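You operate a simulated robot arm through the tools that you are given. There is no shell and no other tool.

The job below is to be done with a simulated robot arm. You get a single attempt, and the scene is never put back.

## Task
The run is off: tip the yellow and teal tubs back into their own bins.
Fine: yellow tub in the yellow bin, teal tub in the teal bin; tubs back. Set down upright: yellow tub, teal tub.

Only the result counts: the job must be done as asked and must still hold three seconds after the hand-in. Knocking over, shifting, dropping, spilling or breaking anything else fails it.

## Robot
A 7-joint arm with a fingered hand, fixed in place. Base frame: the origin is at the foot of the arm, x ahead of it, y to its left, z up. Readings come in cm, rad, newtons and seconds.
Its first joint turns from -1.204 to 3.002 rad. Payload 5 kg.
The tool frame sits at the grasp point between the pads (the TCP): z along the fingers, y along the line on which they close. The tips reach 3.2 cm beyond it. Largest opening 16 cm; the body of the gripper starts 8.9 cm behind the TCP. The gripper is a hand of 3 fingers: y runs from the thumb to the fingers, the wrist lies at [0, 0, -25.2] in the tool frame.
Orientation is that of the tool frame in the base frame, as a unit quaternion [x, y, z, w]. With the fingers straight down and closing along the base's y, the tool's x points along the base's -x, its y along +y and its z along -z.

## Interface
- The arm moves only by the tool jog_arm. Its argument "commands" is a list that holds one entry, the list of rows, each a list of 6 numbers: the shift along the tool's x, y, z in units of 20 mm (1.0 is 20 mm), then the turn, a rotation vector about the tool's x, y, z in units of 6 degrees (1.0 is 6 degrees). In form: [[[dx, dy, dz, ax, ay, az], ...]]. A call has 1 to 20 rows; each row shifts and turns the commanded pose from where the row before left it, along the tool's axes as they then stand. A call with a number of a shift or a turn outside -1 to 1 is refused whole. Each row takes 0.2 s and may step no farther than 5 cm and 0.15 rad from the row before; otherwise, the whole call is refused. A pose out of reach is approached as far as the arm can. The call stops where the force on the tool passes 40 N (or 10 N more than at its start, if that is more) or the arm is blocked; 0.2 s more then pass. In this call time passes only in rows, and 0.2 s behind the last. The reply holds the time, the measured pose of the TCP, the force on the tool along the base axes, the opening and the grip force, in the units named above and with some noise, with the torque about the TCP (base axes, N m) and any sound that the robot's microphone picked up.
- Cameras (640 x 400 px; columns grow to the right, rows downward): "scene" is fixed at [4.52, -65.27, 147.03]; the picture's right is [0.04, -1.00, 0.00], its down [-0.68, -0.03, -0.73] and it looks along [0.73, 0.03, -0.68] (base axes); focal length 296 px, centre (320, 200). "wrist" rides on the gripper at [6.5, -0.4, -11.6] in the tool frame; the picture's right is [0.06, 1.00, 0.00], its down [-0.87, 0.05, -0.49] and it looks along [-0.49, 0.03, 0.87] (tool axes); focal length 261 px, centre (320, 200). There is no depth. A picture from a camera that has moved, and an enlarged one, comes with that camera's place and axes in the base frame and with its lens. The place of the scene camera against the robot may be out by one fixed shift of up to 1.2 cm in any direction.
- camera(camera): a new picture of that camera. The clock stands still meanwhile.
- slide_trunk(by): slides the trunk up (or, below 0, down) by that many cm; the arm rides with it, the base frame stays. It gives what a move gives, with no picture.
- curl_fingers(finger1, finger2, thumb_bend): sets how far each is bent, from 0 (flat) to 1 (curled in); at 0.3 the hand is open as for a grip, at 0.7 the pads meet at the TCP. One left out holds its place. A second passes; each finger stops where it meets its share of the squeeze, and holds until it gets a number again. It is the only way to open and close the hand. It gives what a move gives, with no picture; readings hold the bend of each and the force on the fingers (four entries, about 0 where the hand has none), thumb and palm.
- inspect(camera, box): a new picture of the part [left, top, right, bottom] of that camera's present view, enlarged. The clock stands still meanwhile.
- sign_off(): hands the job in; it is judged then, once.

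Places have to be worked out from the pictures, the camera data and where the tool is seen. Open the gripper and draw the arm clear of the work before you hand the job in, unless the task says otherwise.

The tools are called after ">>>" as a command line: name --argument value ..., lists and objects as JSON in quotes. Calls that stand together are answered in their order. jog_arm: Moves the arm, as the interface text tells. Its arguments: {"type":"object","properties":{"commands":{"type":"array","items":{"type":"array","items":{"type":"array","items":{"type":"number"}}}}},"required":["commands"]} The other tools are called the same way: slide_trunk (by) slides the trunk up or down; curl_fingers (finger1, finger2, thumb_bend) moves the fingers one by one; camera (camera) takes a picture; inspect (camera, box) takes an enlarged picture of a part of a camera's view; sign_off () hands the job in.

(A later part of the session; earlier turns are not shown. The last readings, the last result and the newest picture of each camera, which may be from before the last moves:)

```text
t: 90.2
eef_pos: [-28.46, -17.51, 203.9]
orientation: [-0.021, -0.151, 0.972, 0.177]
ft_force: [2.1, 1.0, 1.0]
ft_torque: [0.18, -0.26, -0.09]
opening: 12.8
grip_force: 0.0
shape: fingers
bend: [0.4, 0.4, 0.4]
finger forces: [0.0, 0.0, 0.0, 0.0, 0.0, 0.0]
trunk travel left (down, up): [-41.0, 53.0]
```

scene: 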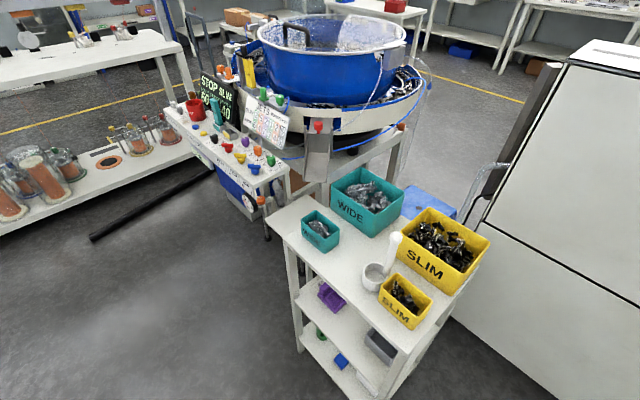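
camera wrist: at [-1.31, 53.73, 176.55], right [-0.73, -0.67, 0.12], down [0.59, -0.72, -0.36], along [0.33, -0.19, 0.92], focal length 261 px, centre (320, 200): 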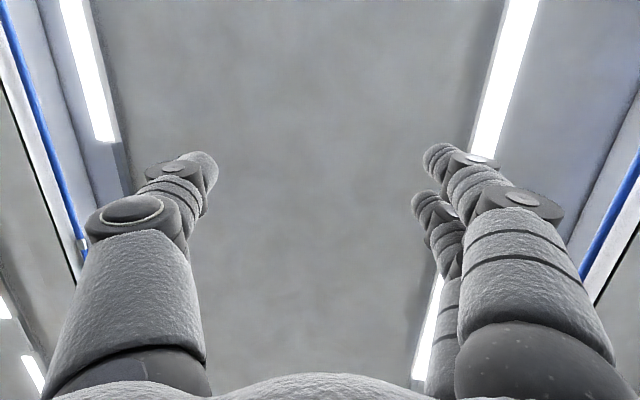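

The arm has settled at last: no block flag, about 1 N, hand up at (−28,−17,204). I'll check the scene, then bring it forward slowly in small chunks.

>>> camera --camera "scene"

>>> jog_arm --commands '[[[-0.47, 0.253, 0.086, 0, 0, 0], [-0.47, 0.253, 0.086, 0, 0, 0], [-0.47, 0.253, 0.086, 0, 0, 0], [-0.47, 0.253, 0.086, 0, 0, 0]]]'

```text
taken
```

scene: 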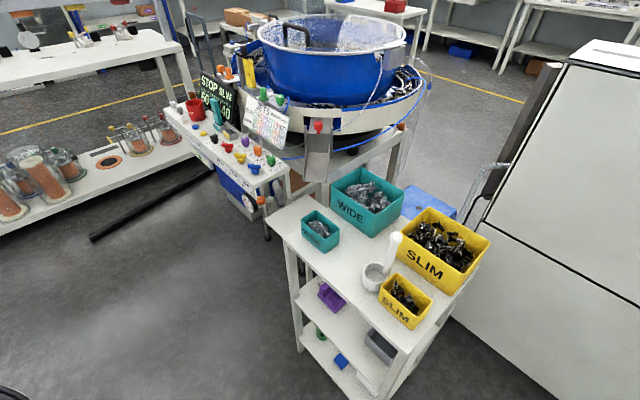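

```text
t: 91.2
eef_pos: [-26.63, -21.25, 203.84]
orientation: [-0.025, -0.153, 0.972, 0.174]
ft_force: [-0.2, -0.1, 0.6]
ft_torque: [-0.02, 0.02, 0.0]
opening: 12.83
grip_force: 0.2
shape: fingers
bend: [0.4, 0.4, 0.4]
finger forces: [0.1, 0.0, 0.0, 0.0, 0.0, 0.0]
trunk travel left (down, up): [-41.0, 53.0]
```

Control is back, and the hand moves as commanded. I'll continue forward around the base in moderate steps.

>>> jog_arm --commands '[[[-0.7, 0.38, 0.13, 0, 0, 0], [-0.7, 0.38, 0.13, 0, 0, 0], [-0.7, 0.38, 0.13, 0, 0, 0], [-0.7, 0.38, 0.13, 0, 0, 0], [-0.7, 0.38, 0.13, 0, 0, 0], [-0.7, 0.38, 0.13, 0, 0, 0]]]'

>>> jog_arm --commands '[[[-0.7, 0.38, 0.13, 0, 0, 0], [-0.7, 0.38, 0.13, 0, 0, 0], [-0.7, 0.38, 0.13, 0, 0, 0], [-0.7, 0.38, 0.13, 0, 0, 0], [-0.7, 0.38, 0.13, 0, 0, 0], [-0.7, 0.38, 0.13, 0, 0, 0]]]'

>>> camera --camera "scene"

```text
t: 92.6
eef_pos: [-20.36, -28.71, 203.62]
orientation: [-0.025, -0.152, 0.972, 0.174]
ft_force: [0.7, -0.3, 0.3]
ft_torque: [0.0, -0.01, 0.01]
opening: 12.82
grip_force: 0.0
shape: fingers
bend: [0.4, 0.4, 0.4]
finger forces: [0.0, 0.0, 0.1, 0.0, 0.0, 0.0]
trunk travel left (down, up): [-41.0, 53.0]
```

```text
t: 94.0
eef_pos: [-14.12, -36.18, 203.83]
orientation: [-0.025, -0.153, 0.972, 0.174]
ft_force: [-0.3, -0.1, -0.2]
ft_torque: [-0.01, -0.04, 0.02]
opening: 12.8
grip_force: 0.1
shape: fingers
bend: [0.4, 0.4, 0.4]
finger forces: [0.0, 0.0, 0.1, 0.1, 0.0, 0.1]
trunk travel left (down, up): [-41.0, 53.0]
```

```text
taken
```

scene: 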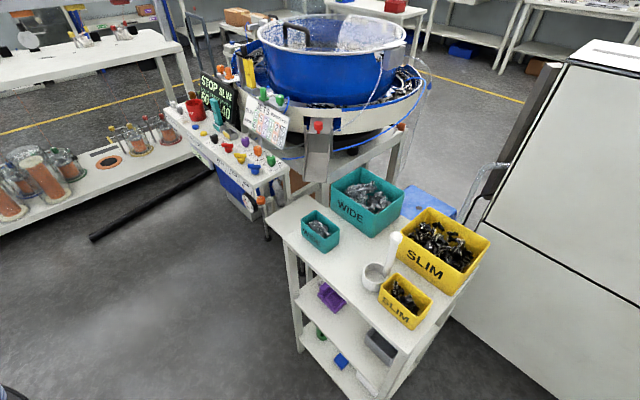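

Tracking is good. I'll continue toward the front at height.

>>> jog_arm --commands '[[[-0.9, -0.09, -0.11, 0, 0, 0], [-0.9, -0.09, -0.11, 0, 0, 0], [-0.9, -0.09, -0.11, 0, 0, 0], [-0.9, -0.09, -0.11, 0, 0, 0], [-0.9, -0.09, -0.11, 0, 0, 0], [-0.9, -0.09, -0.11, 0, 0, 0], [-0.9, -0.09, -0.11, 0, 0, 0], [-0.9, -0.09, -0.11, 0, 0, 0]]]'

>>> jog_arm --commands '[[[-0.9, -0.09, -0.11, 0, 0, 0], [-0.9, -0.09, -0.11, 0, 0, 0], [-0.9, -0.09, -0.11, 0, 0, 0], [-0.9, -0.09, -0.11, 0, 0, 0], [-0.9, -0.09, -0.11, 0, 0, 0], [-0.9, -0.09, -0.11, 0, 0, 0], [-0.9, -0.09, -0.11, 0, 0, 0], [-0.9, -0.09, -0.11, 0, 0, 0]]]'

>>> camera --camera "scene"

```text
t: 95.8
eef_pos: [0.17, -39.37, 202.28]
orientation: [-0.025, -0.153, 0.972, 0.175]
ft_force: [-0.7, -0.2, 0.1]
ft_torque: [-0.03, -0.03, 0.0]
opening: 12.81
grip_force: 0.1
shape: fingers
bend: [0.4, 0.4, 0.4]
finger forces: [0.0, 0.0, 0.0, 0.0, 0.0, 0.0]
trunk travel left (down, up): [-41.0, 53.0]
```

```text
t: 97.6
eef_pos: [14.31, -42.33, 201.06]
orientation: [-0.025, -0.153, 0.972, 0.175]
ft_force: [0.4, 0.3, -0.6]
ft_torque: [-0.04, -0.03, -0.02]
opening: 12.81
grip_force: 0.0
shape: fingers
bend: [0.4, 0.4, 0.4]
finger forces: [0.1, 0.1, 0.0, 0.0, 0.0, 0.0]
trunk travel left (down, up): [-41.0, 53.0]
```

```text
taken
```

scene: 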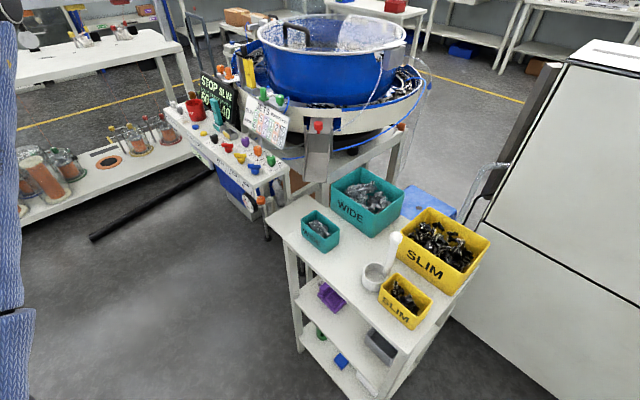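

The hand is in front now, still pointing up, with the wrist near (17,-35,177). I'll rotate the hand about its wrist, outward and then down, checking along the way.

>>> jog_arm --commands '[[[0, 0.92, 0, -0.7, 0, 0], [0, 0.92, 0, -0.7, 0, 0], [0, 0.92, 0, -0.7, 0, 0], [0, 0.92, 0, -0.7, 0, 0], [0, 0.92, 0, -0.7, 0, 0], [0, 0.92, 0, -0.7, 0, 0], [0, 0.92, 0, -0.7, 0, 0], [0, 0.92, 0, -0.7, 0, 0]]]'

>>> camera --camera "scene"

```text
t: 99.4
eef_pos: [9.8, -53.95, 193.43]
orientation: [-0.074, -0.428, 0.887, 0.159]
ft_force: [-0.1, 0.2, -0.4]
ft_torque: [-0.03, 0.01, -0.01]
opening: 12.82
grip_force: 0.0
shape: fingers
bend: [0.4, 0.4, 0.4]
finger forces: [0.0, 0.1, 0.0, 0.0, 0.1, 0.0]
trunk travel left (down, up): [-41.0, 53.0]
```

```text
taken
```

scene: 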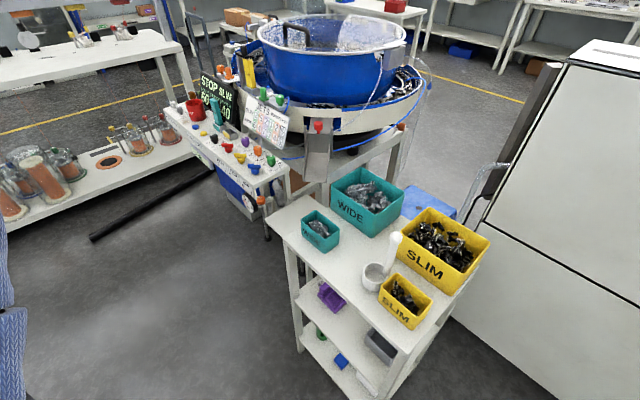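

Still tracking well. The hand points at azimuth −110°, so I'll swing it about vertical toward −60°, keeping the wrist in place.

>>> jog_arm --commands '[[[-0.725, 0, 0, 0, -0.55, 0.436], [-0.725, 0, 0, 0, -0.55, 0.436], [-0.725, 0, 0, 0, -0.55, 0.436], [-0.725, 0, 0, 0, -0.55, 0.436], [-0.725, 0, 0, 0, -0.55, 0.436], [-0.725, 0, 0, 0, -0.55, 0.436]]]'

>>> jog_arm --commands '[[[-0.725, 0, 0, 0, -0.55, 0.436], [-0.725, 0, 0, 0, -0.55, 0.436], [-0.725, 0, 0, 0, -0.55, 0.436], [-0.725, 0, 0, 0, -0.55, 0.436], [-0.725, 0, 0, 0, -0.55, 0.436], [-0.725, 0, 0, 0, -0.55, 0.436]]]'

>>> camera --camera "scene"

```text
t: 100.8
eef_pos: [18.35, -55.42, 193.12]
orientation: [0.021, -0.435, 0.9, -0.038]
ft_force: [0.2, 0.3, -0.1]
ft_torque: [-0.01, 0.0, -0.05]
opening: 12.81
grip_force: 0.1
shape: fingers
bend: [0.4, 0.4, 0.4]
finger forces: [0.0, 0.0, 0.0, 0.0, 0.0, 0.1]
trunk travel left (down, up): [-41.0, 53.0]
```

```text
t: 102.4
eef_pos: [30.03, -56.29, 191.31]
orientation: [0.127, -0.439, 0.864, -0.21]
ft_force: [-0.2, -0.4, -1.1]
ft_torque: [0.0, 0.0, 0.03]
opening: 12.78
grip_force: 0.1
shape: fingers
bend: [0.4, 0.4, 0.4]
finger forces: [0.1, 0.1, 0.0, 0.0, 0.1, 0.1]
trunk travel left (down, up): [-41.0, 53.0]
stopped in row 6: the arm was blocked; the commanded pose is now the measured one
```

```text
taken
```

scene: 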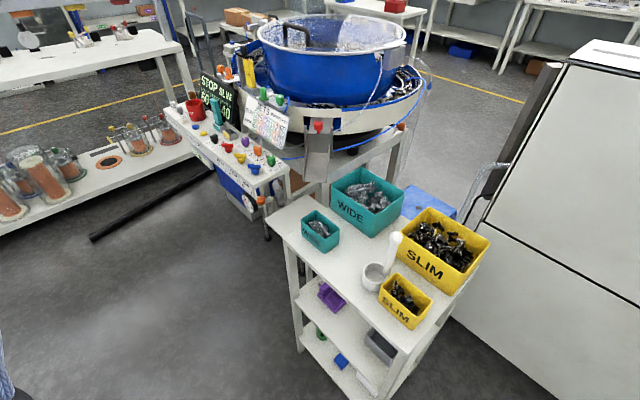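

It reported a block in the last row, so before going on I'll verify the arm is stable with a null move.

>>> jog_arm --commands '[[[0, 0, 0, 0, 0, 0], [0, 0, 0, 0, 0, 0]]]'

>>> camera --camera "wrist"

```text
t: 103.0
eef_pos: [30.06, -56.09, 191.45]
orientation: [0.128, -0.439, 0.864, -0.211]
ft_force: [-0.8, -0.5, -0.3]
ft_torque: [-0.03, -0.01, 0.0]
opening: 12.82
grip_force: 0.0
shape: fingers
bend: [0.4, 0.4, 0.4]
finger forces: [0.0, 0.0, 0.0, 0.1, 0.0, 0.0]
trunk travel left (down, up): [-41.0, 53.0]
```

```text
taken
camera wrist: at [19.56, -50.88, 185.22], right [0.2, -0.55, -0.81], down [0.58, 0.73, -0.36], along [0.79, -0.4, 0.47], focal length 261 px, centre (320, 200)
```

wrist: 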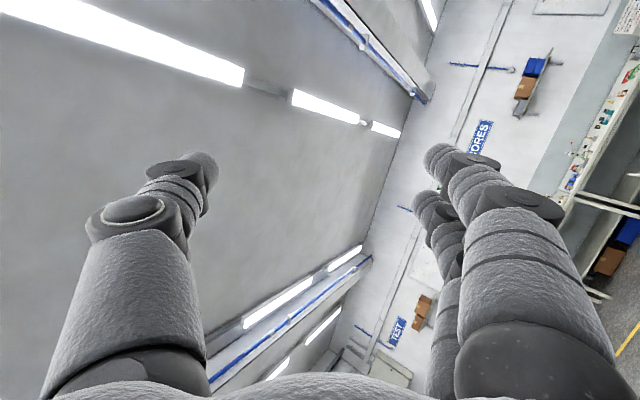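

The arm is stable, with the hand at azimuth −60° and elevation 36°. I'll continue turning it outward about the wrist.

>>> jog_arm --commands '[[[0, 0.92, 0, -0.7, 0, 0], [0, 0.92, 0, -0.7, 0, 0], [0, 0.92, 0, -0.7, 0, 0], [0, 0.92, 0, -0.7, 0, 0], [0, 0.92, 0, -0.7, 0, 0], [0, 0.92, 0, -0.7, 0, 0], [0, 0.92, 0, -0.7, 0, 0], [0, 0.92, 0, -0.7, 0, 0]]]'

>>> camera --camera "scene"

```text
t: 104.8
eef_pos: [32.38, -61.1, 177.51]
orientation: [0.185, -0.671, 0.699, -0.164]
ft_force: [-0.4, -0.7, -0.2]
ft_torque: [0.02, 0.01, 0.04]
opening: 12.77
grip_force: 0.1
shape: fingers
bend: [0.4, 0.4, 0.4]
finger forces: [0.0, 0.1, 0.1, 0.0, 0.0, 0.1]
trunk travel left (down, up): [-41.0, 53.0]
```

```text
taken
```

scene: 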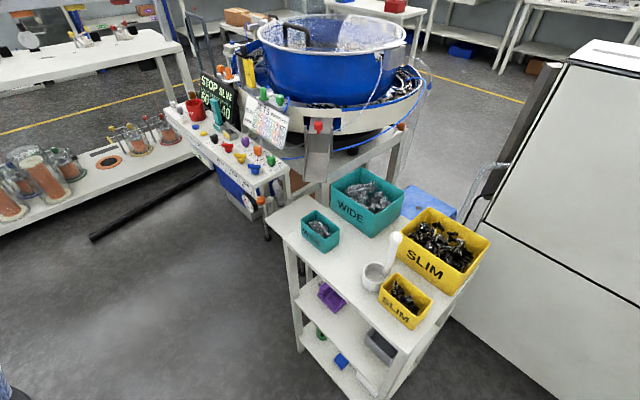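

Now I'll move outward and down in two halves, watching the elbow.

>>> jog_arm --commands '[[[-0.394, 0.953, 0.947, 0, 0, 0], [-0.394, 0.953, 0.947, 0, 0, 0], [-0.394, 0.953, 0.947, 0, 0, 0], [-0.394, 0.953, 0.947, 0, 0, 0], [-0.394, 0.953, 0.947, 0, 0, 0], [-0.394, 0.953, 0.947, 0, 0, 0], [-0.394, 0.953, 0.947, 0, 0, 0], [-0.394, 0.953, 0.947, 0, 0, 0]]]'

>>> camera --camera "scene"

```text
t: 106.6
eef_pos: [44.68, -71.62, 162.52]
orientation: [0.182, -0.669, 0.701, -0.166]
ft_force: [0.2, -0.1, -0.6]
ft_torque: [0.0, 0.0, -0.04]
opening: 12.83
grip_force: 0.0
shape: fingers
bend: [0.4, 0.4, 0.4]
finger forces: [0.0, 0.1, 0.0, 0.0, 0.0, 0.0]
trunk travel left (down, up): [-41.0, 53.0]
```

```text
taken
```

scene: 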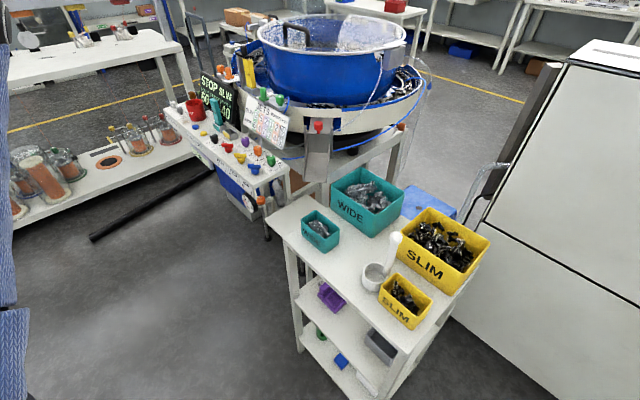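

The upper arm now rises at the left of the picture, which looks like an elbow-up posture. Continuing the second half.

>>> jog_arm --commands '[[[-0.394, 0.953, 0.947, 0, 0, 0], [-0.394, 0.953, 0.947, 0, 0, 0], [-0.394, 0.953, 0.947, 0, 0, 0], [-0.394, 0.953, 0.947, 0, 0, 0], [-0.394, 0.953, 0.947, 0, 0, 0], [-0.394, 0.953, 0.947, 0, 0, 0]]]'

>>> camera --camera "scene"

```text
t: 108.0
eef_pos: [54.43, -80.08, 151.8]
orientation: [0.183, -0.669, 0.701, -0.166]
ft_force: [0.3, -0.3, -0.7]
ft_torque: [0.02, -0.02, -0.01]
opening: 12.83
grip_force: 0.2
shape: fingers
bend: [0.4, 0.4, 0.4]
finger forces: [0.0, 0.0, 0.1, 0.0, 0.1, 0.0]
trunk travel left (down, up): [-41.0, 53.0]
```

```text
taken
```

scene: 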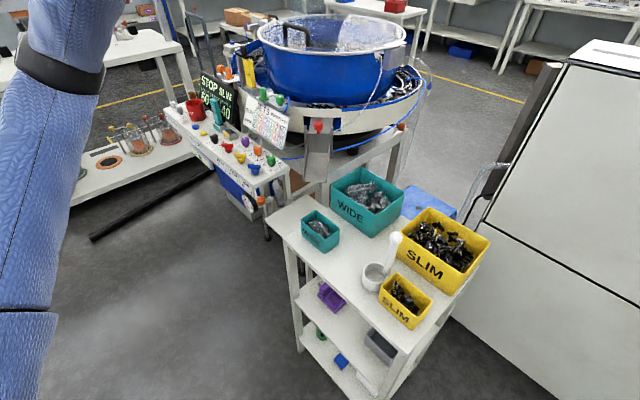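

The elbow is clearly up and on the left now, which is the normal posture. I'll turn the hand down about its wrist.

>>> jog_arm --commands '[[[0, 0.92, 0, -0.7, 0, 0], [0, 0.92, 0, -0.7, 0, 0], [0, 0.92, 0, -0.7, 0, 0], [0, 0.92, 0, -0.7, 0, 0], [0, 0.92, 0, -0.7, 0, 0], [0, 0.92, 0, -0.7, 0, 0], [0, 0.92, 0, -0.7, 0, 0], [0, 0.92, 0, -0.7, 0, 0], [0, 0.92, 0, -0.7, 0, 0], [0, 0.92, 0, -0.7, 0, 0]]]'

>>> camera --camera "scene"

```text
t: 110.2
eef_pos: [51.07, -75.59, 134.47]
orientation: [-0.231, 0.876, -0.415, 0.09]
ft_force: [-0.7, -0.4, 0.3]
ft_torque: [-0.01, 0.0, -0.01]
opening: 12.81
grip_force: 0.1
shape: fingers
bend: [0.4, 0.4, 0.4]
finger forces: [0.0, 0.0, 0.1, 0.0, 0.0, 0.0]
trunk travel left (down, up): [-41.0, 53.0]
```

```text
taken
```

scene: 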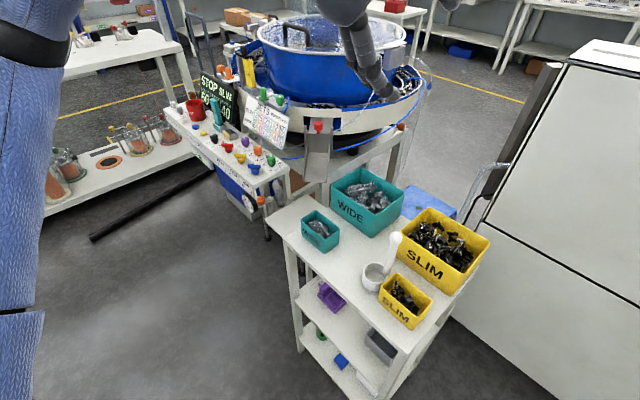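

Good. I'll continue turning down while also lowering slightly, so the wrist stays within its tool-down height range.

>>> jog_arm --commands '[[[0, 0.84, 0.394, -0.4, 0, 0], [0, 0.84, 0.394, -0.4, 0, 0], [0, 0.84, 0.394, -0.4, 0, 0], [0, 0.84, 0.394, -0.4, 0, 0], [0, 0.84, 0.394, -0.4, 0, 0], [0, 0.84, 0.394, -0.4, 0, 0], [0, 0.84, 0.394, -0.4, 0, 0], [0, 0.84, 0.394, -0.4, 0, 0], [0, 0.84, 0.394, -0.4, 0, 0], [0, 0.84, 0.394, -0.4, 0, 0]]]'

>>> jog_arm --commands '[[[0, 0.65, 0.485, -0.4, 0, 0], [0, 0.65, 0.485, -0.4, 0, 0], [0, 0.65, 0.485, -0.4, 0, 0], [0, 0.65, 0.485, -0.4, 0, 0], [0, 0.65, 0.485, -0.4, 0, 0], [0, 0.65, 0.485, -0.4, 0, 0], [0, 0.65, 0.485, -0.4, 0, 0], [0, 0.65, 0.485, -0.4, 0, 0], [0, 0.65, 0.485, -0.4, 0, 0], [0, 0.65, 0.485, -0.4, 0, 0]]]'

>>> camera --camera "scene"

>>> camera --camera "wrist"

```text
t: 112.4
eef_pos: [46.69, -68.99, 118.12]
orientation: [-0.244, 0.943, -0.223, 0.039]
ft_force: [0.2, -0.3, 0.0]
ft_torque: [0.02, 0.02, 0.03]
opening: 12.82
grip_force: 0.1
shape: fingers
bend: [0.4, 0.4, 0.4]
finger forces: [0.1, 0.0, 0.0, 0.0, 0.0, 0.0]
trunk travel left (down, up): [-41.0, 53.0]
```

```text
t: 114.6
eef_pos: [41.75, -60.62, 105.27]
orientation: [-0.247, 0.969, -0.023, -0.012]
ft_force: [-1.1, -0.3, 0.8]
ft_torque: [-0.02, -0.02, 0.0]
opening: 12.81
grip_force: 0.1
shape: fingers
bend: [0.4, 0.4, 0.4]
finger forces: [0.1, 0.0, 0.0, 0.0, 0.0, 0.0]
trunk travel left (down, up): [-41.0, 53.0]
```

```text
taken
```

scene: 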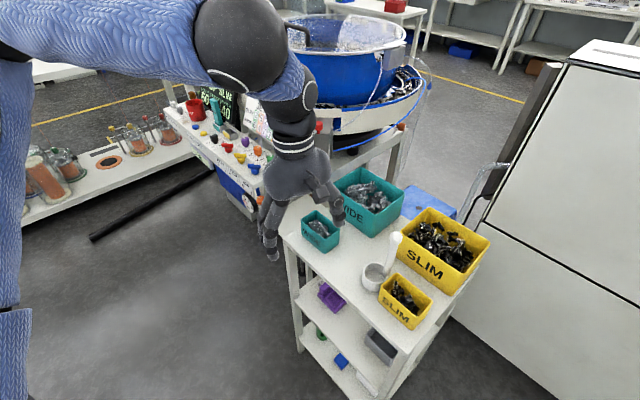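

```text
taken
camera wrist: at [36.44, -63.59, 117.2], right [-0.53, 0.84, -0.04], down [0.74, 0.49, 0.46], along [0.41, 0.22, -0.89], focal length 261 px, centre (320, 200)
```

wrist: 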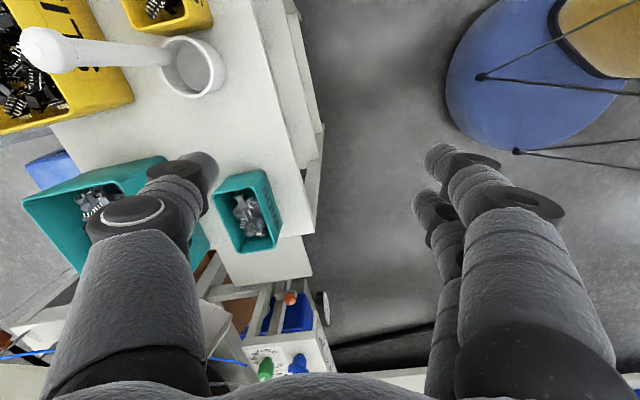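

The arm is back in a normal tool-down posture. The cup now stands at about (44.5,-76.1), shifted about 5 cm toward the yellow tub, with its handle turned to the back. I'll compare everything with the earlier zooms to see exactly what moved.

>>> inspect --camera "scene" --box '[350, 195, 510, 345]'

>>> inspect --camera "scene" --box '[260, 150, 500, 350]'

>>> inspect --camera "wrist" --box '[0, 0, 330, 230]'

```text
2.67 times, centred on (430, 270) of scene
camera zoom: at [4.52, -65.27, 147.03], right [0.04, -1.0, 0.0], down [-0.68, -0.03, -0.73], along [0.73, 0.03, -0.68], focal length 788 px, centre (27, 13)
```

zoom: 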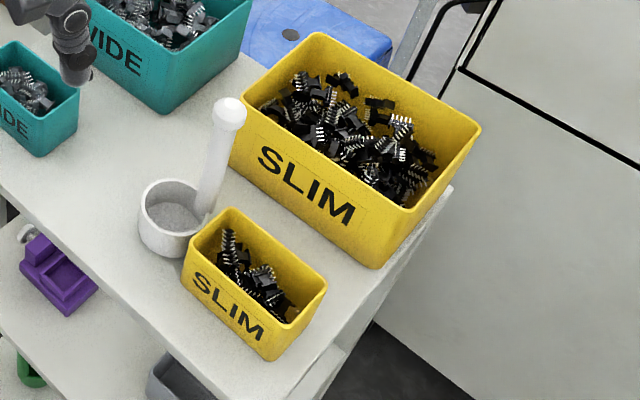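

```text
2.00 times, centred on (380, 250) of scene
camera zoom: at [4.52, -65.27, 147.03], right [0.04, -1.0, 0.0], down [-0.68, -0.03, -0.73], along [0.73, 0.03, -0.68], focal length 591 px, centre (200, 100)
```

zoom: 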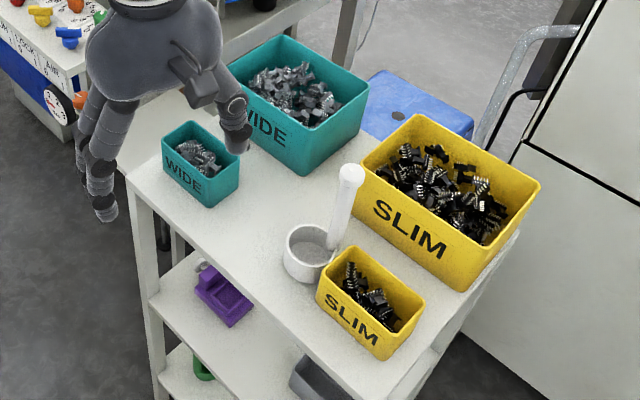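

```text
1.74 times, centred on (165, 115) of wrist
camera zoom: at [36.44, -63.59, 117.2], right [-0.53, 0.84, -0.04], down [0.74, 0.49, 0.46], along [0.41, 0.22, -0.89], focal length 453 px, centre (590, 348)
```

zoom: 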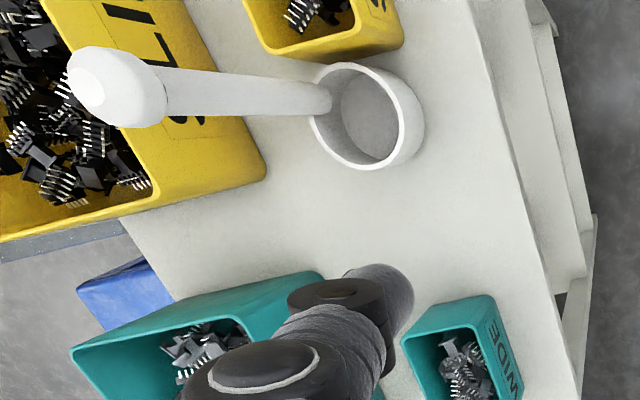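

Only the cup moved noticeably; the yellow tub shifted just about 3–4 mm. The lesson is to stay in this elbow-left posture and never push past a tilt limit. With the cup now away from the teal tub, I'll do teal first. I'll re-rehearse its pour empty and high in the camera-up orientation, starting with the yaw.

>>> slide_trunk --by 6.5

>>> jog_arm --commands '[[[0, 0, -0.4, 0, 0, -0.99], [0, 0, -0.4, 0, 0, -0.99], [0, 0, -0.4, 0, 0, -0.99], [0, 0, -0.4, 0, 0, -0.99], [0, 0, -0.4, 0, 0, -0.99], [0, 0, -0.4, 0, 0, -0.99], [0, 0, -0.4, 0, 0, -0.99], [0, 0, -0.4, 0, 0, -0.99], [0, 0, -0.4, 0, 0, -0.99]]]'

>>> camera --camera "scene"

```text
t: 115.7
eef_pos: [41.69, -60.64, 111.93]
orientation: [-0.247, 0.969, -0.023, -0.012]
ft_force: [0.0, 0.7, 0.3]
ft_torque: [0.02, 0.01, 0.02]
opening: 12.82
grip_force: 0.0
shape: fingers
bend: [0.4, 0.4, 0.4]
finger forces: [0.0, 0.0, 0.0, 0.0, 0.0, 0.0]
trunk travel left (down, up): [-47.5, 46.5]
```

```text
t: 117.7
eef_pos: [41.84, -60.26, 119.15]
orientation: [-0.657, 0.754, -0.016, -0.021]
ft_force: [0.0, 0.9, 0.2]
ft_torque: [0.0, -0.01, 0.01]
opening: 12.82
grip_force: 0.0
shape: fingers
bend: [0.4, 0.4, 0.4]
finger forces: [0.1, 0.0, 0.0, 0.0, 0.1, 0.0]
trunk travel left (down, up): [-47.5, 46.5]
```

```text
taken
```

scene: 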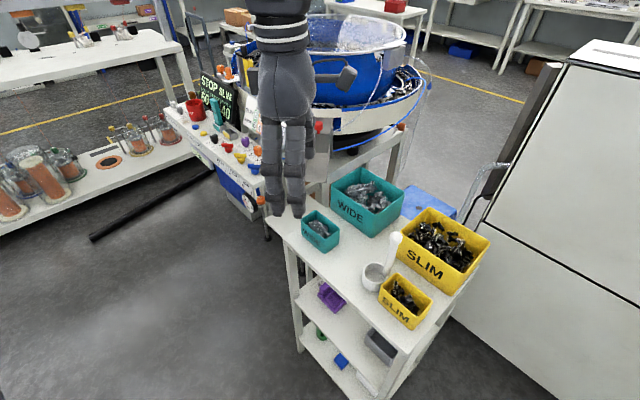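

The yaw is at about −82° and stable, so I'll continue to −135°.

>>> jog_arm --commands '[[[0, 0, 0, 0, 0, -0.98], [0, 0, 0, 0, 0, -0.98], [0, 0, 0, 0, 0, -0.98], [0, 0, 0, 0, 0, -0.98], [0, 0, 0, 0, 0, -0.98], [0, 0, 0, 0, 0, -0.98], [0, 0, 0, 0, 0, -0.98], [0, 0, 0, 0, 0, -0.98], [0, 0, 0, 0, 0, -0.98]]]'

>>> camera --camera "scene"

```text
t: 119.7
eef_pos: [41.83, -60.35, 119.05]
orientation: [0.924, -0.382, 0.004, 0.026]
ft_force: [0.0, -0.3, 0.4]
ft_torque: [0.0, -0.01, 0.02]
opening: 12.85
grip_force: 0.0
shape: fingers
bend: [0.4, 0.4, 0.4]
finger forces: [0.1, 0.0, 0.0, 0.0, 0.0, 0.1]
trunk travel left (down, up): [-47.5, 46.5]
```

```text
taken
```

scene: 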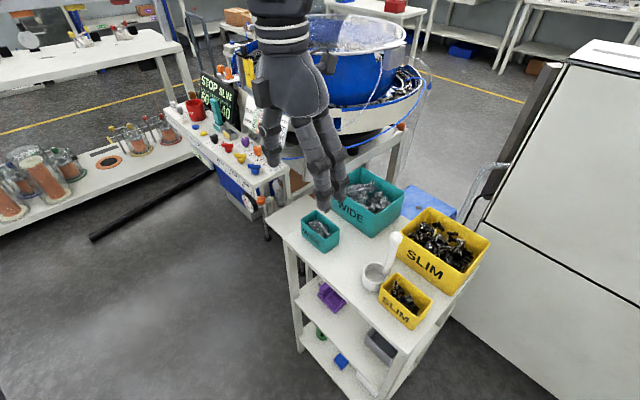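

At −135° and stable. Now for the combined outward travel and tilt, in two halves.

>>> jog_arm --commands '[[[0.87, -0.233, -0.055, 0, 0.463, 0], [0.872, -0.233, -0.012, 0, 0.463, 0], [0.871, -0.233, 0.03, 0, 0.463, 0], [0.869, -0.233, 0.071, 0, 0.463, 0], [0.864, -0.233, 0.114, 0, 0.463, 0], [0.858, -0.233, 0.156, 0, 0.463, 0], [0.849, -0.233, 0.197, 0, 0.463, 0], [0.838, -0.233, 0.239, 0, 0.463, 0], [0.826, -0.233, 0.278, 0, 0.463, 0]]]'

>>> jog_arm --commands '[[[0.812, -0.233, 0.318, 0, 0.463, 0], [0.795, -0.233, 0.357, 0, 0.463, 0], [0.777, -0.233, 0.395, 0, 0.463, 0], [0.757, -0.233, 0.433, 0, 0.463, 0], [0.735, -0.233, 0.468, 0, 0.463, 0], [0.712, -0.233, 0.503, 0, 0.463, 0], [0.686, -0.233, 0.538, 0, 0.463, 0], [0.659, -0.233, 0.571, 0, 0.463, 0], [0.63, -0.233, 0.602, 0, 0.463, 0]]]'

>>> camera --camera "scene"

```text
t: 121.7
eef_pos: [56.05, -68.34, 120.05]
orientation: [0.901, -0.367, 0.205, 0.107]
ft_force: [-0.3, -0.9, 0.2]
ft_torque: [-0.02, -0.03, 0.01]
opening: 12.81
grip_force: 0.1
shape: fingers
bend: [0.4, 0.4, 0.4]
finger forces: [0.1, 0.0, 0.0, 0.0, 0.0, 0.1]
trunk travel left (down, up): [-47.5, 46.5]
```

```text
t: 123.7
eef_pos: [70.05, -76.12, 121.54]
orientation: [0.835, -0.335, 0.395, 0.185]
ft_force: [-0.4, -0.7, 0.4]
ft_torque: [0.01, -0.02, 0.01]
opening: 12.82
grip_force: 0.1
shape: fingers
bend: [0.4, 0.4, 0.4]
finger forces: [0.0, 0.0, 0.0, 0.0, 0.1, 0.0]
trunk travel left (down, up): [-47.5, 46.5]
```

```text
taken
```

scene: 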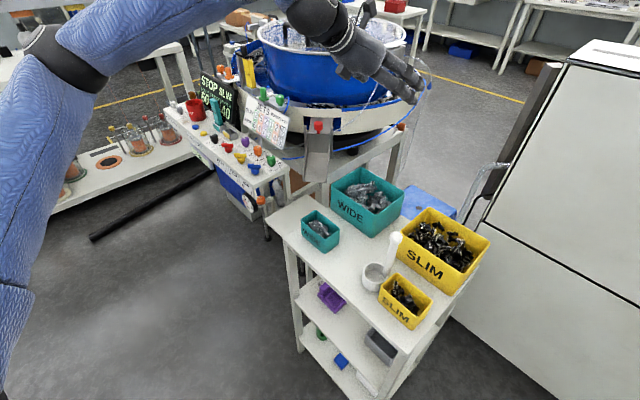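

This is the posture I want: elbow left, forearm clear of the cup. I'll tilt further in 5° rows, checking with pictures.

>>> jog_arm --commands '[[[0, 0, 0, 0, 0.833, 0], [0, 0, 0, 0, 0.833, 0], [0, 0, 0, 0, 0.833, 0], [0, 0, 0, 0, 0.833, 0], [0, 0, 0, 0, 0.833, 0]]]'

>>> camera --camera "scene"

>>> jog_arm --commands '[[[0, 0, 0, 0, 0.833, 0], [0, 0, 0, 0, 0.833, 0], [0, 0, 0, 0, 0.833, 0]]]'

>>> camera --camera "scene"

```text
t: 124.8
eef_pos: [70.12, -76.25, 121.48]
orientation: [0.73, -0.287, 0.566, 0.253]
ft_force: [-0.1, -0.9, 0.1]
ft_torque: [0.02, -0.03, 0.01]
opening: 12.84
grip_force: 0.0
shape: fingers
bend: [0.4, 0.4, 0.4]
finger forces: [0.0, 0.0, 0.0, 0.0, 0.1, 0.1]
trunk travel left (down, up): [-47.5, 46.5]
```

```text
taken
```

scene: 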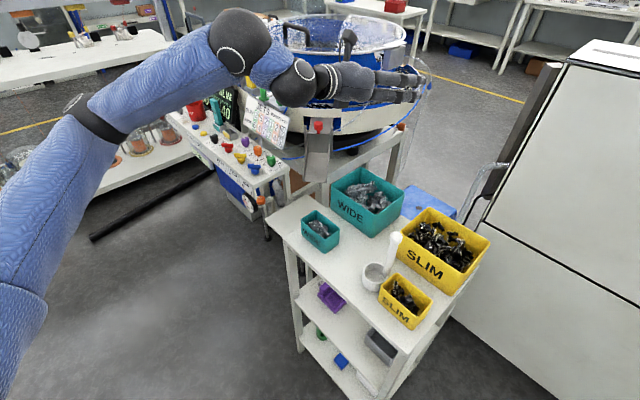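

```text
t: 125.7
eef_pos: [70.11, -76.34, 121.55]
orientation: [0.65, -0.252, 0.657, 0.289]
ft_force: [0.1, -0.6, -0.3]
ft_torque: [0.0, 0.0, 0.0]
opening: 12.82
grip_force: 0.1
shape: fingers
bend: [0.4, 0.4, 0.4]
finger forces: [0.0, 0.1, 0.0, 0.1, 0.0, 0.0]
trunk travel left (down, up): [-47.5, 46.5]
```

```text
taken
```

scene: 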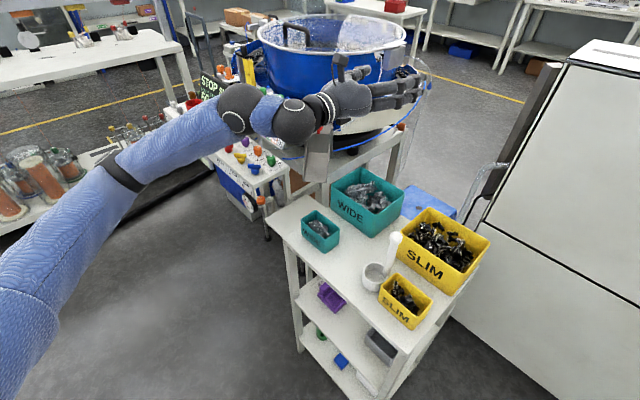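

The tilt is now about 92°, with the forearm coming from the left and clear of everything. A few more degrees, cautiously.

>>> jog_arm --commands '[[[0, 0, 0, 0, 0.833, 0], [0, 0, 0, 0, 0.833, 0]]]'

>>> camera --camera "scene"

```text
t: 126.2
eef_pos: [70.14, -76.24, 121.42]
orientation: [0.59, -0.226, 0.71, 0.309]
ft_force: [0.7, 0.5, -0.5]
ft_torque: [0.0, -0.02, 0.01]
opening: 12.79
grip_force: 0.1
shape: fingers
bend: [0.4, 0.4, 0.4]
finger forces: [0.0, 0.0, 0.0, 0.0, 0.0, 0.1]
trunk travel left (down, up): [-47.5, 46.5]
```

```text
taken
```

scene: 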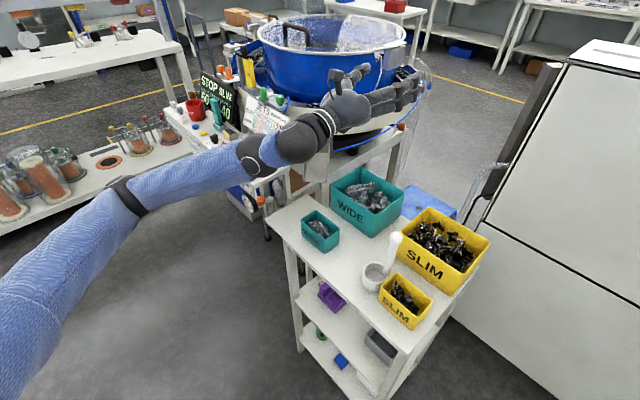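

At about 101° it's smooth and comfortable; the wrist is nearly straight. I'll probe one more 5° step.

>>> jog_arm --commands '[[[0, 0, 0, 0, 0.833, 0]]]'

>>> camera --camera "scene"

```text
t: 126.7
eef_pos: [70.08, -76.41, 121.37]
orientation: [0.559, -0.212, 0.736, 0.318]
ft_force: [-0.3, -0.3, 0.5]
ft_torque: [-0.05, -0.03, 0.01]
opening: 12.81
grip_force: 0.0
shape: fingers
bend: [0.4, 0.4, 0.4]
finger forces: [0.1, 0.0, 0.1, 0.0, 0.1, 0.0]
trunk travel left (down, up): [-47.5, 46.5]
```

```text
taken
```

scene: 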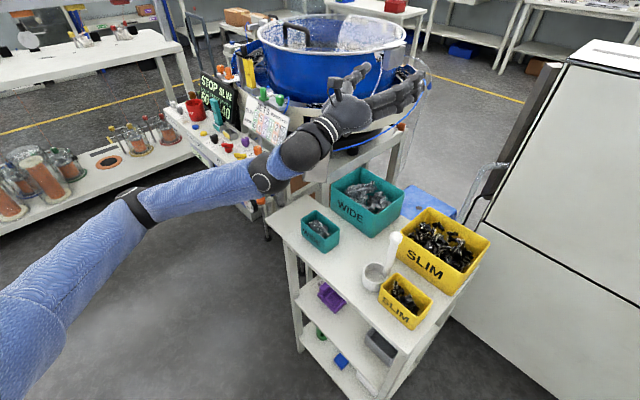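

At about 107° it's still smooth, and with the 20° grip lean that gives a tub tilt near 125°, which is enough. I'll retrace the path to check it's reversible, tilting back first.

>>> jog_arm --commands '[[[0, 0, 0, 0, -0.833, 0], [0, 0, 0, 0, -0.833, 0], [0, 0, 0, 0, -0.833, 0], [0, 0, 0, 0, -0.833, 0], [0, 0, 0, 0, -0.833, 0], [0, 0, 0, 0, -0.833, 0], [0, 0, 0, 0, -0.833, 0], [0, 0, 0, 0, -0.833, 0], [0, 0, 0, 0, -0.833, 0], [0, 0, 0, 0, -0.833, 0], [0, 0, 0, 0, -0.833, 0]]]'

>>> jog_arm --commands '[[[-0.63, 0.233, -0.602, 0, -0.463, 0], [-0.659, 0.233, -0.571, 0, -0.463, 0], [-0.686, 0.233, -0.538, 0, -0.463, 0], [-0.712, 0.233, -0.503, 0, -0.463, 0], [-0.735, 0.233, -0.468, 0, -0.463, 0], [-0.757, 0.233, -0.433, 0, -0.463, 0], [-0.777, 0.233, -0.395, 0, -0.463, 0], [-0.795, 0.233, -0.357, 0, -0.463, 0], [-0.812, 0.233, -0.318, 0, -0.463, 0], [-0.826, 0.233, -0.278, 0, -0.463, 0], [-0.838, 0.233, -0.239, 0, -0.463, 0], [-0.849, 0.233, -0.197, 0, -0.463, 0], [-0.858, 0.233, -0.156, 0, -0.463, 0], [-0.864, 0.233, -0.114, 0, -0.463, 0], [-0.869, 0.233, -0.071, 0, -0.463, 0], [-0.871, 0.233, -0.03, 0, -0.463, 0], [-0.872, 0.233, 0.012, 0, -0.463, 0], [-0.87, 0.233, 0.055, 0, -0.463, 0]]]'

>>> camera --camera "scene"

```text
t: 129.1
eef_pos: [70.07, -76.14, 121.49]
orientation: [0.836, -0.335, 0.394, 0.184]
ft_force: [0.5, 0.0, -0.5]
ft_torque: [-0.01, 0.01, 0.02]
opening: 12.8
grip_force: 0.1
shape: fingers
bend: [0.4, 0.4, 0.4]
finger forces: [0.0, 0.1, 0.0, 0.0, 0.0, 0.0]
trunk travel left (down, up): [-47.5, 46.5]
```

```text
t: 132.8
eef_pos: [41.78, -60.47, 117.55]
orientation: [0.924, -0.382, 0.005, 0.025]
ft_force: [0.3, 0.7, -0.4]
ft_torque: [0.02, -0.04, 0.0]
opening: 12.82
grip_force: 0.0
shape: fingers
bend: [0.4, 0.4, 0.4]
finger forces: [0.0, 0.1, 0.0, 0.0, 0.0, 0.0]
trunk travel left (down, up): [-47.5, 46.5]
```

```text
taken
```

scene: 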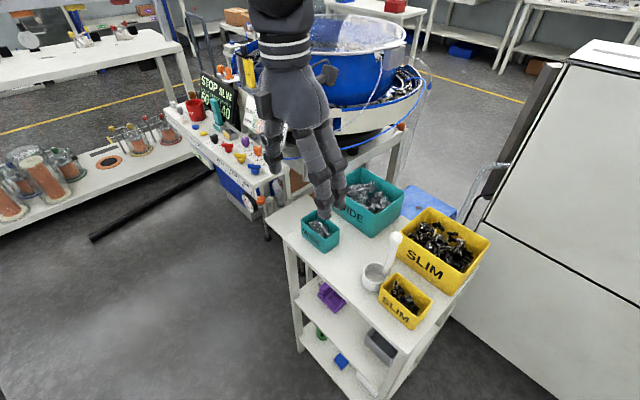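

The path retraces well. I'll level the small roll error, add the −20° grip lean, and yaw back to −45°, to test that the carry orientation is reachable.

>>> jog_arm --commands '[[[0, 0, -0.6, 0.405, -0.27, 0], [0, 0, -0.6, 0, -0.833, 0], [0, 0, 0, 0, -0.833, 0], [0, 0, 0, 0, -0.833, 0], [0, 0, 0, 0, -0.833, 0]]]'

>>> jog_arm --commands '[[[0, 0, 0, 0.342, 0, 0.94], [0, 0, 0, 0.342, 0, 0.94], [0, 0, 0, 0.342, 0, 0.94], [0, 0, 0, 0.342, 0, 0.94], [0, 0, 0, 0.342, 0, 0.94], [0, 0, 0, 0.342, 0, 0.94], [0, 0, 0, 0.342, 0, 0.94], [0, 0, 0, 0.342, 0, 0.94], [0, 0, 0, 0.342, 0, 0.94], [0, 0, 0, 0.342, 0, 0.94], [0, 0, 0, 0.342, 0, 0.94], [0, 0, 0, 0.342, 0, 0.94], [0, 0, 0, 0.342, 0, 0.94], [0, 0, 0, 0.342, 0, 0.94], [0, 0, 0, 0.342, 0, 0.94]]]'

>>> camera --camera "scene"

```text
t: 134.1
eef_pos: [41.89, -60.52, 119.86]
orientation: [0.91, -0.377, -0.161, -0.067]
ft_force: [-1.1, -0.3, 0.0]
ft_torque: [0.06, 0.0, 0.02]
opening: 12.81
grip_force: 0.0
shape: fingers
bend: [0.4, 0.4, 0.4]
finger forces: [0.0, 0.0, 0.0, 0.0, 0.0, 0.1]
trunk travel left (down, up): [-47.5, 46.5]
```

```text
t: 137.2
eef_pos: [42.0, -60.3, 120.07]
orientation: [-0.376, 0.91, 0.066, 0.16]
ft_force: [0.4, 0.2, -0.6]
ft_torque: [0.0, 0.0, -0.01]
opening: 12.83
grip_force: 0.1
shape: fingers
bend: [0.4, 0.4, 0.4]
finger forces: [0.0, 0.0, 0.0, 0.0, 0.1, 0.0]
trunk travel left (down, up): [-47.5, 46.5]
```

```text
taken
```

scene: 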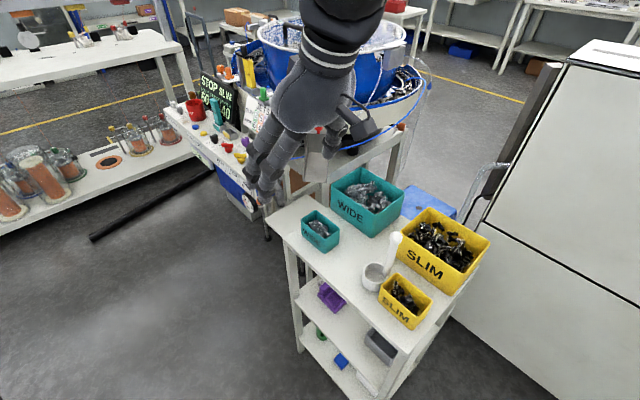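

The carry orientation works. Now for the real teal pick. I'll pre-close the fingers slightly, lower the trunk by 20 cm (TCP to z 100), and move above the teal tub.

>>> curl_fingers --finger1 0.45 --finger2 0.45 --thumb_bend 0.45

>>> slide_trunk --by -20

>>> jog_arm --commands '[[[-0.5675, -0.831, 0.206, 0, 0, 0], [-0.5675, -0.831, 0.206, 0, 0, 0], [-0.5675, -0.831, 0.206, 0, 0, 0], [-0.5675, -0.831, 0.206, 0, 0, 0], [-0.5675, -0.831, 0.206, 0, 0, 0], [-0.5675, -0.831, 0.206, 0, 0, 0], [-0.5675, -0.831, 0.206, 0, 0, 0], [-0.5675, -0.831, 0.206, 0, 0, 0]]]'

>>> camera --camera "wrist"

>>> camera --camera "scene"

```text
t: 138.2
eef_pos: [41.92, -60.28, 120.02]
orientation: [-0.377, 0.91, 0.067, 0.161]
ft_force: [-0.2, -0.7, -0.2]
ft_torque: [0.0, 0.02, -0.01]
opening: 10.83
grip_force: 0.0
shape: fingers
bend: [0.45, 0.45, 0.45]
finger forces: [0.0, 0.0, 0.0, 0.0, 0.0, 0.0]
trunk travel left (down, up): [-47.5, 46.5]
```

```text
t: 140.4
eef_pos: [41.95, -60.32, 100.07]
orientation: [-0.378, 0.91, 0.067, 0.159]
ft_force: [-0.3, 1.0, 0.1]
ft_torque: [0.02, -0.02, -0.03]
opening: 10.85
grip_force: 0.0
shape: fingers
bend: [0.45, 0.45, 0.45]
finger forces: [0.1, 0.0, 0.1, 0.1, 0.1, 0.2]
trunk travel left (down, up): [-27.5, 66.5]
```

```text
t: 142.2
eef_pos: [58.27, -63.14, 99.85]
orientation: [-0.377, 0.91, 0.067, 0.16]
ft_force: [0.1, 0.2, 0.2]
ft_torque: [0.01, 0.03, -0.01]
opening: 10.85
grip_force: 0.1
shape: fingers
bend: [0.45, 0.45, 0.45]
finger forces: [0.1, 0.1, 0.1, 0.0, 0.0, 0.0]
trunk travel left (down, up): [-27.5, 66.5]
```

```text
taken
camera wrist: at [51.49, -70.5, 108.56], right [-0.75, 0.66, -0.02], down [0.42, 0.5, 0.76], along [0.51, 0.56, -0.65], focal length 261 px, centre (320, 200)
```

wrist: 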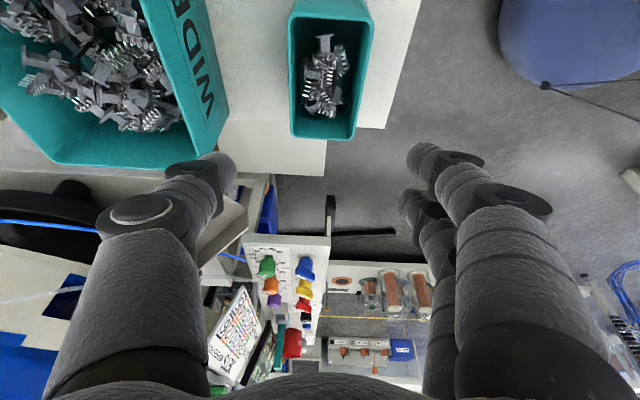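

```text
taken
```

scene: 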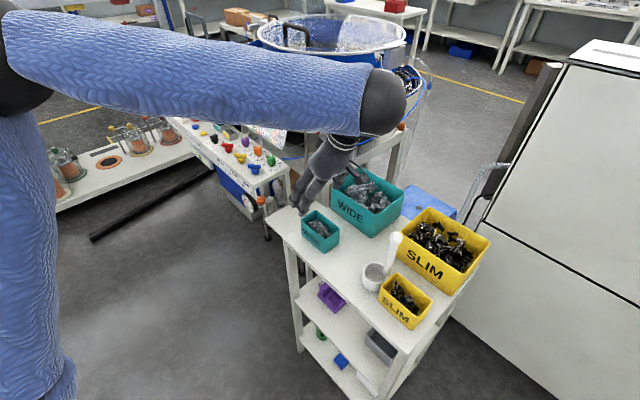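

The hand is centred over the teal tub at z about 99.9, with the fingers on either side. I'll descend most of the way and check.

>>> jog_arm --commands '[[[0.293, 0.05, 0.807, 0, 0, 0], [0.293, 0.05, 0.807, 0, 0, 0], [0.293, 0, 0.807, 0, 0, 0], [0.293, 0, 0.807, 0, 0, 0], [0.293, 0, 0.807, 0, 0, 0]]]'

>>> camera --camera "wrist"

>>> inspect --camera "scene" --box '[270, 140, 400, 270]'

```text
t: 143.4
eef_pos: [58.06, -62.77, 91.23]
orientation: [-0.376, 0.91, 0.067, 0.159]
ft_force: [0.8, -0.3, 0.1]
ft_torque: [-0.02, -0.02, -0.01]
opening: 10.81
grip_force: 0.0
shape: fingers
bend: [0.45, 0.45, 0.45]
finger forces: [0.1, 0.0, 0.0, 0.0, 0.0, 0.0]
trunk travel left (down, up): [-27.5, 66.5]
```

```text
taken
camera wrist: at [51.24, -70.24, 99.98], right [-0.75, 0.66, -0.02], down [0.42, 0.5, 0.76], along [0.51, 0.56, -0.65], focal length 261 px, centre (320, 200)
```

wrist: 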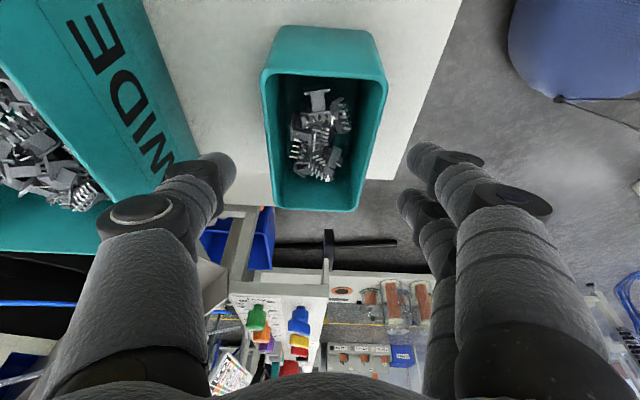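

```text
3.08 times, centred on (335, 205) of scene
camera zoom: at [4.52, -65.27, 147.03], right [0.04, -1.0, 0.0], down [-0.68, -0.03, -0.73], along [0.73, 0.03, -0.68], focal length 910 px, centre (274, 185)
```

zoom: 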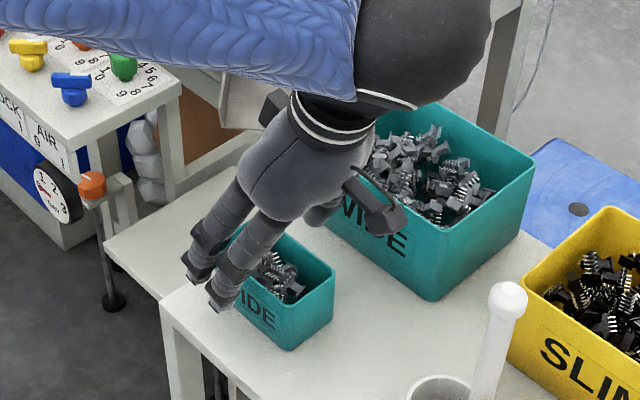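

The tub sits right where predicted (within 2–3 mm), and the fingers clear it on both sides. I'll descend the last 5 cm.

>>> jog_arm --commands '[[[0.293, 0, 0.807, 0, 0, 0], [0.293, 0, 0.807, 0, 0, 0], [0.147, 0, 0.404, 0, 0, 0], [0.11, 0, 0.303, 0, 0, 0]]]'

>>> camera --camera "wrist"

>>> inspect --camera "scene" --box '[270, 160, 370, 260]'

```text
t: 144.4
eef_pos: [57.95, -62.92, 86.48]
orientation: [-0.377, 0.91, 0.066, 0.16]
ft_force: [-0.5, -0.6, 0.3]
ft_torque: [0.02, 0.01, 0.0]
opening: 10.83
grip_force: 0.1
shape: fingers
bend: [0.45, 0.45, 0.45]
finger forces: [0.0, 0.0, 0.0, 0.1, 0.0, 0.1]
trunk travel left (down, up): [-27.5, 66.5]
```

```text
taken
camera wrist: at [51.26, -70.42, 95.15], right [-0.75, 0.66, -0.02], down [0.42, 0.5, 0.76], along [0.51, 0.56, -0.65], focal length 261 px, centre (320, 200)
```

wrist: 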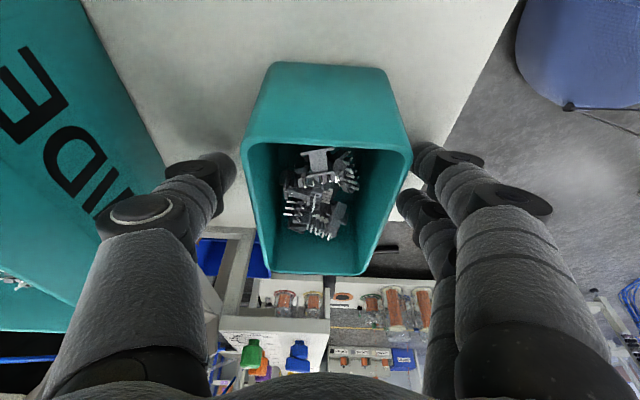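

```text
4.00 times, centred on (320, 210) of scene
camera zoom: at [4.52, -65.27, 147.03], right [0.04, -1.0, 0.0], down [-0.68, -0.03, -0.73], along [0.73, 0.03, -0.68], focal length 1183 px, centre (320, 160)
```

zoom: 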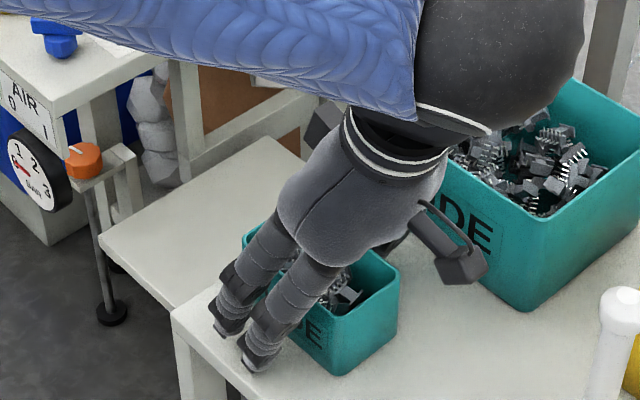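

The hand is straddling the tub at z 86.5 with no contact force. I'll go 4 mm lower, then close the fingers.

>>> jog_arm --commands '[[[0.068, 0, 0.188, 0, 0, 0]]]'

>>> curl_fingers --finger1 0.55 --finger2 0.55 --thumb_bend 0.55

>>> camera --camera "wrist"

```text
t: 144.8
eef_pos: [58.05, -62.94, 86.35]
orientation: [-0.377, 0.91, 0.064, 0.16]
ft_force: [1.3, -4.6, 27.0]
ft_torque: [0.95, 1.33, 0.19]
opening: 10.86
grip_force: 13.4
shape: fingers
bend: [0.47, 0.45, 0.45]
finger forces: [26.9, 0.0, 0.0, 0.0, 0.0, 0.1]
trunk travel left (down, up): [-27.5, 66.5]
```

```text
t: 145.8
eef_pos: [57.86, -62.85, 86.36]
orientation: [-0.378, 0.91, 0.066, 0.16]
ft_force: [-3.9, 0.6, 33.0]
ft_torque: [1.4, 1.87, 0.14]
opening: 8.78
grip_force: 16.5
shape: fingers
bend: [0.51, 0.55, 0.55]
finger forces: [33.3, 0.4, 0.1, 0.0, 0.2, 0.0]
trunk travel left (down, up): [-27.5, 66.5]
```

```text
taken
camera wrist: at [51.18, -70.28, 95.02], right [-0.75, 0.66, -0.02], down [0.42, 0.5, 0.76], along [0.51, 0.56, -0.65], focal length 261 px, centre (320, 200)
```

wrist: 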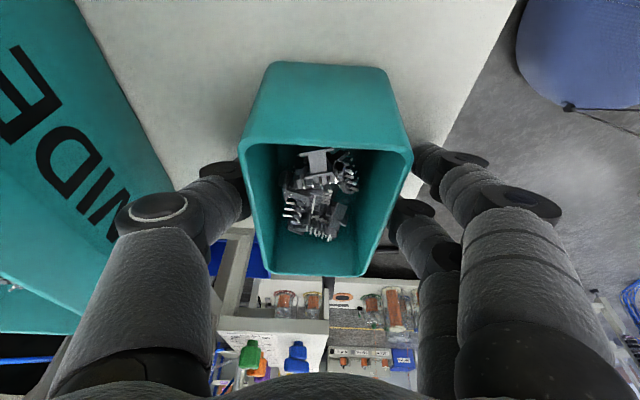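

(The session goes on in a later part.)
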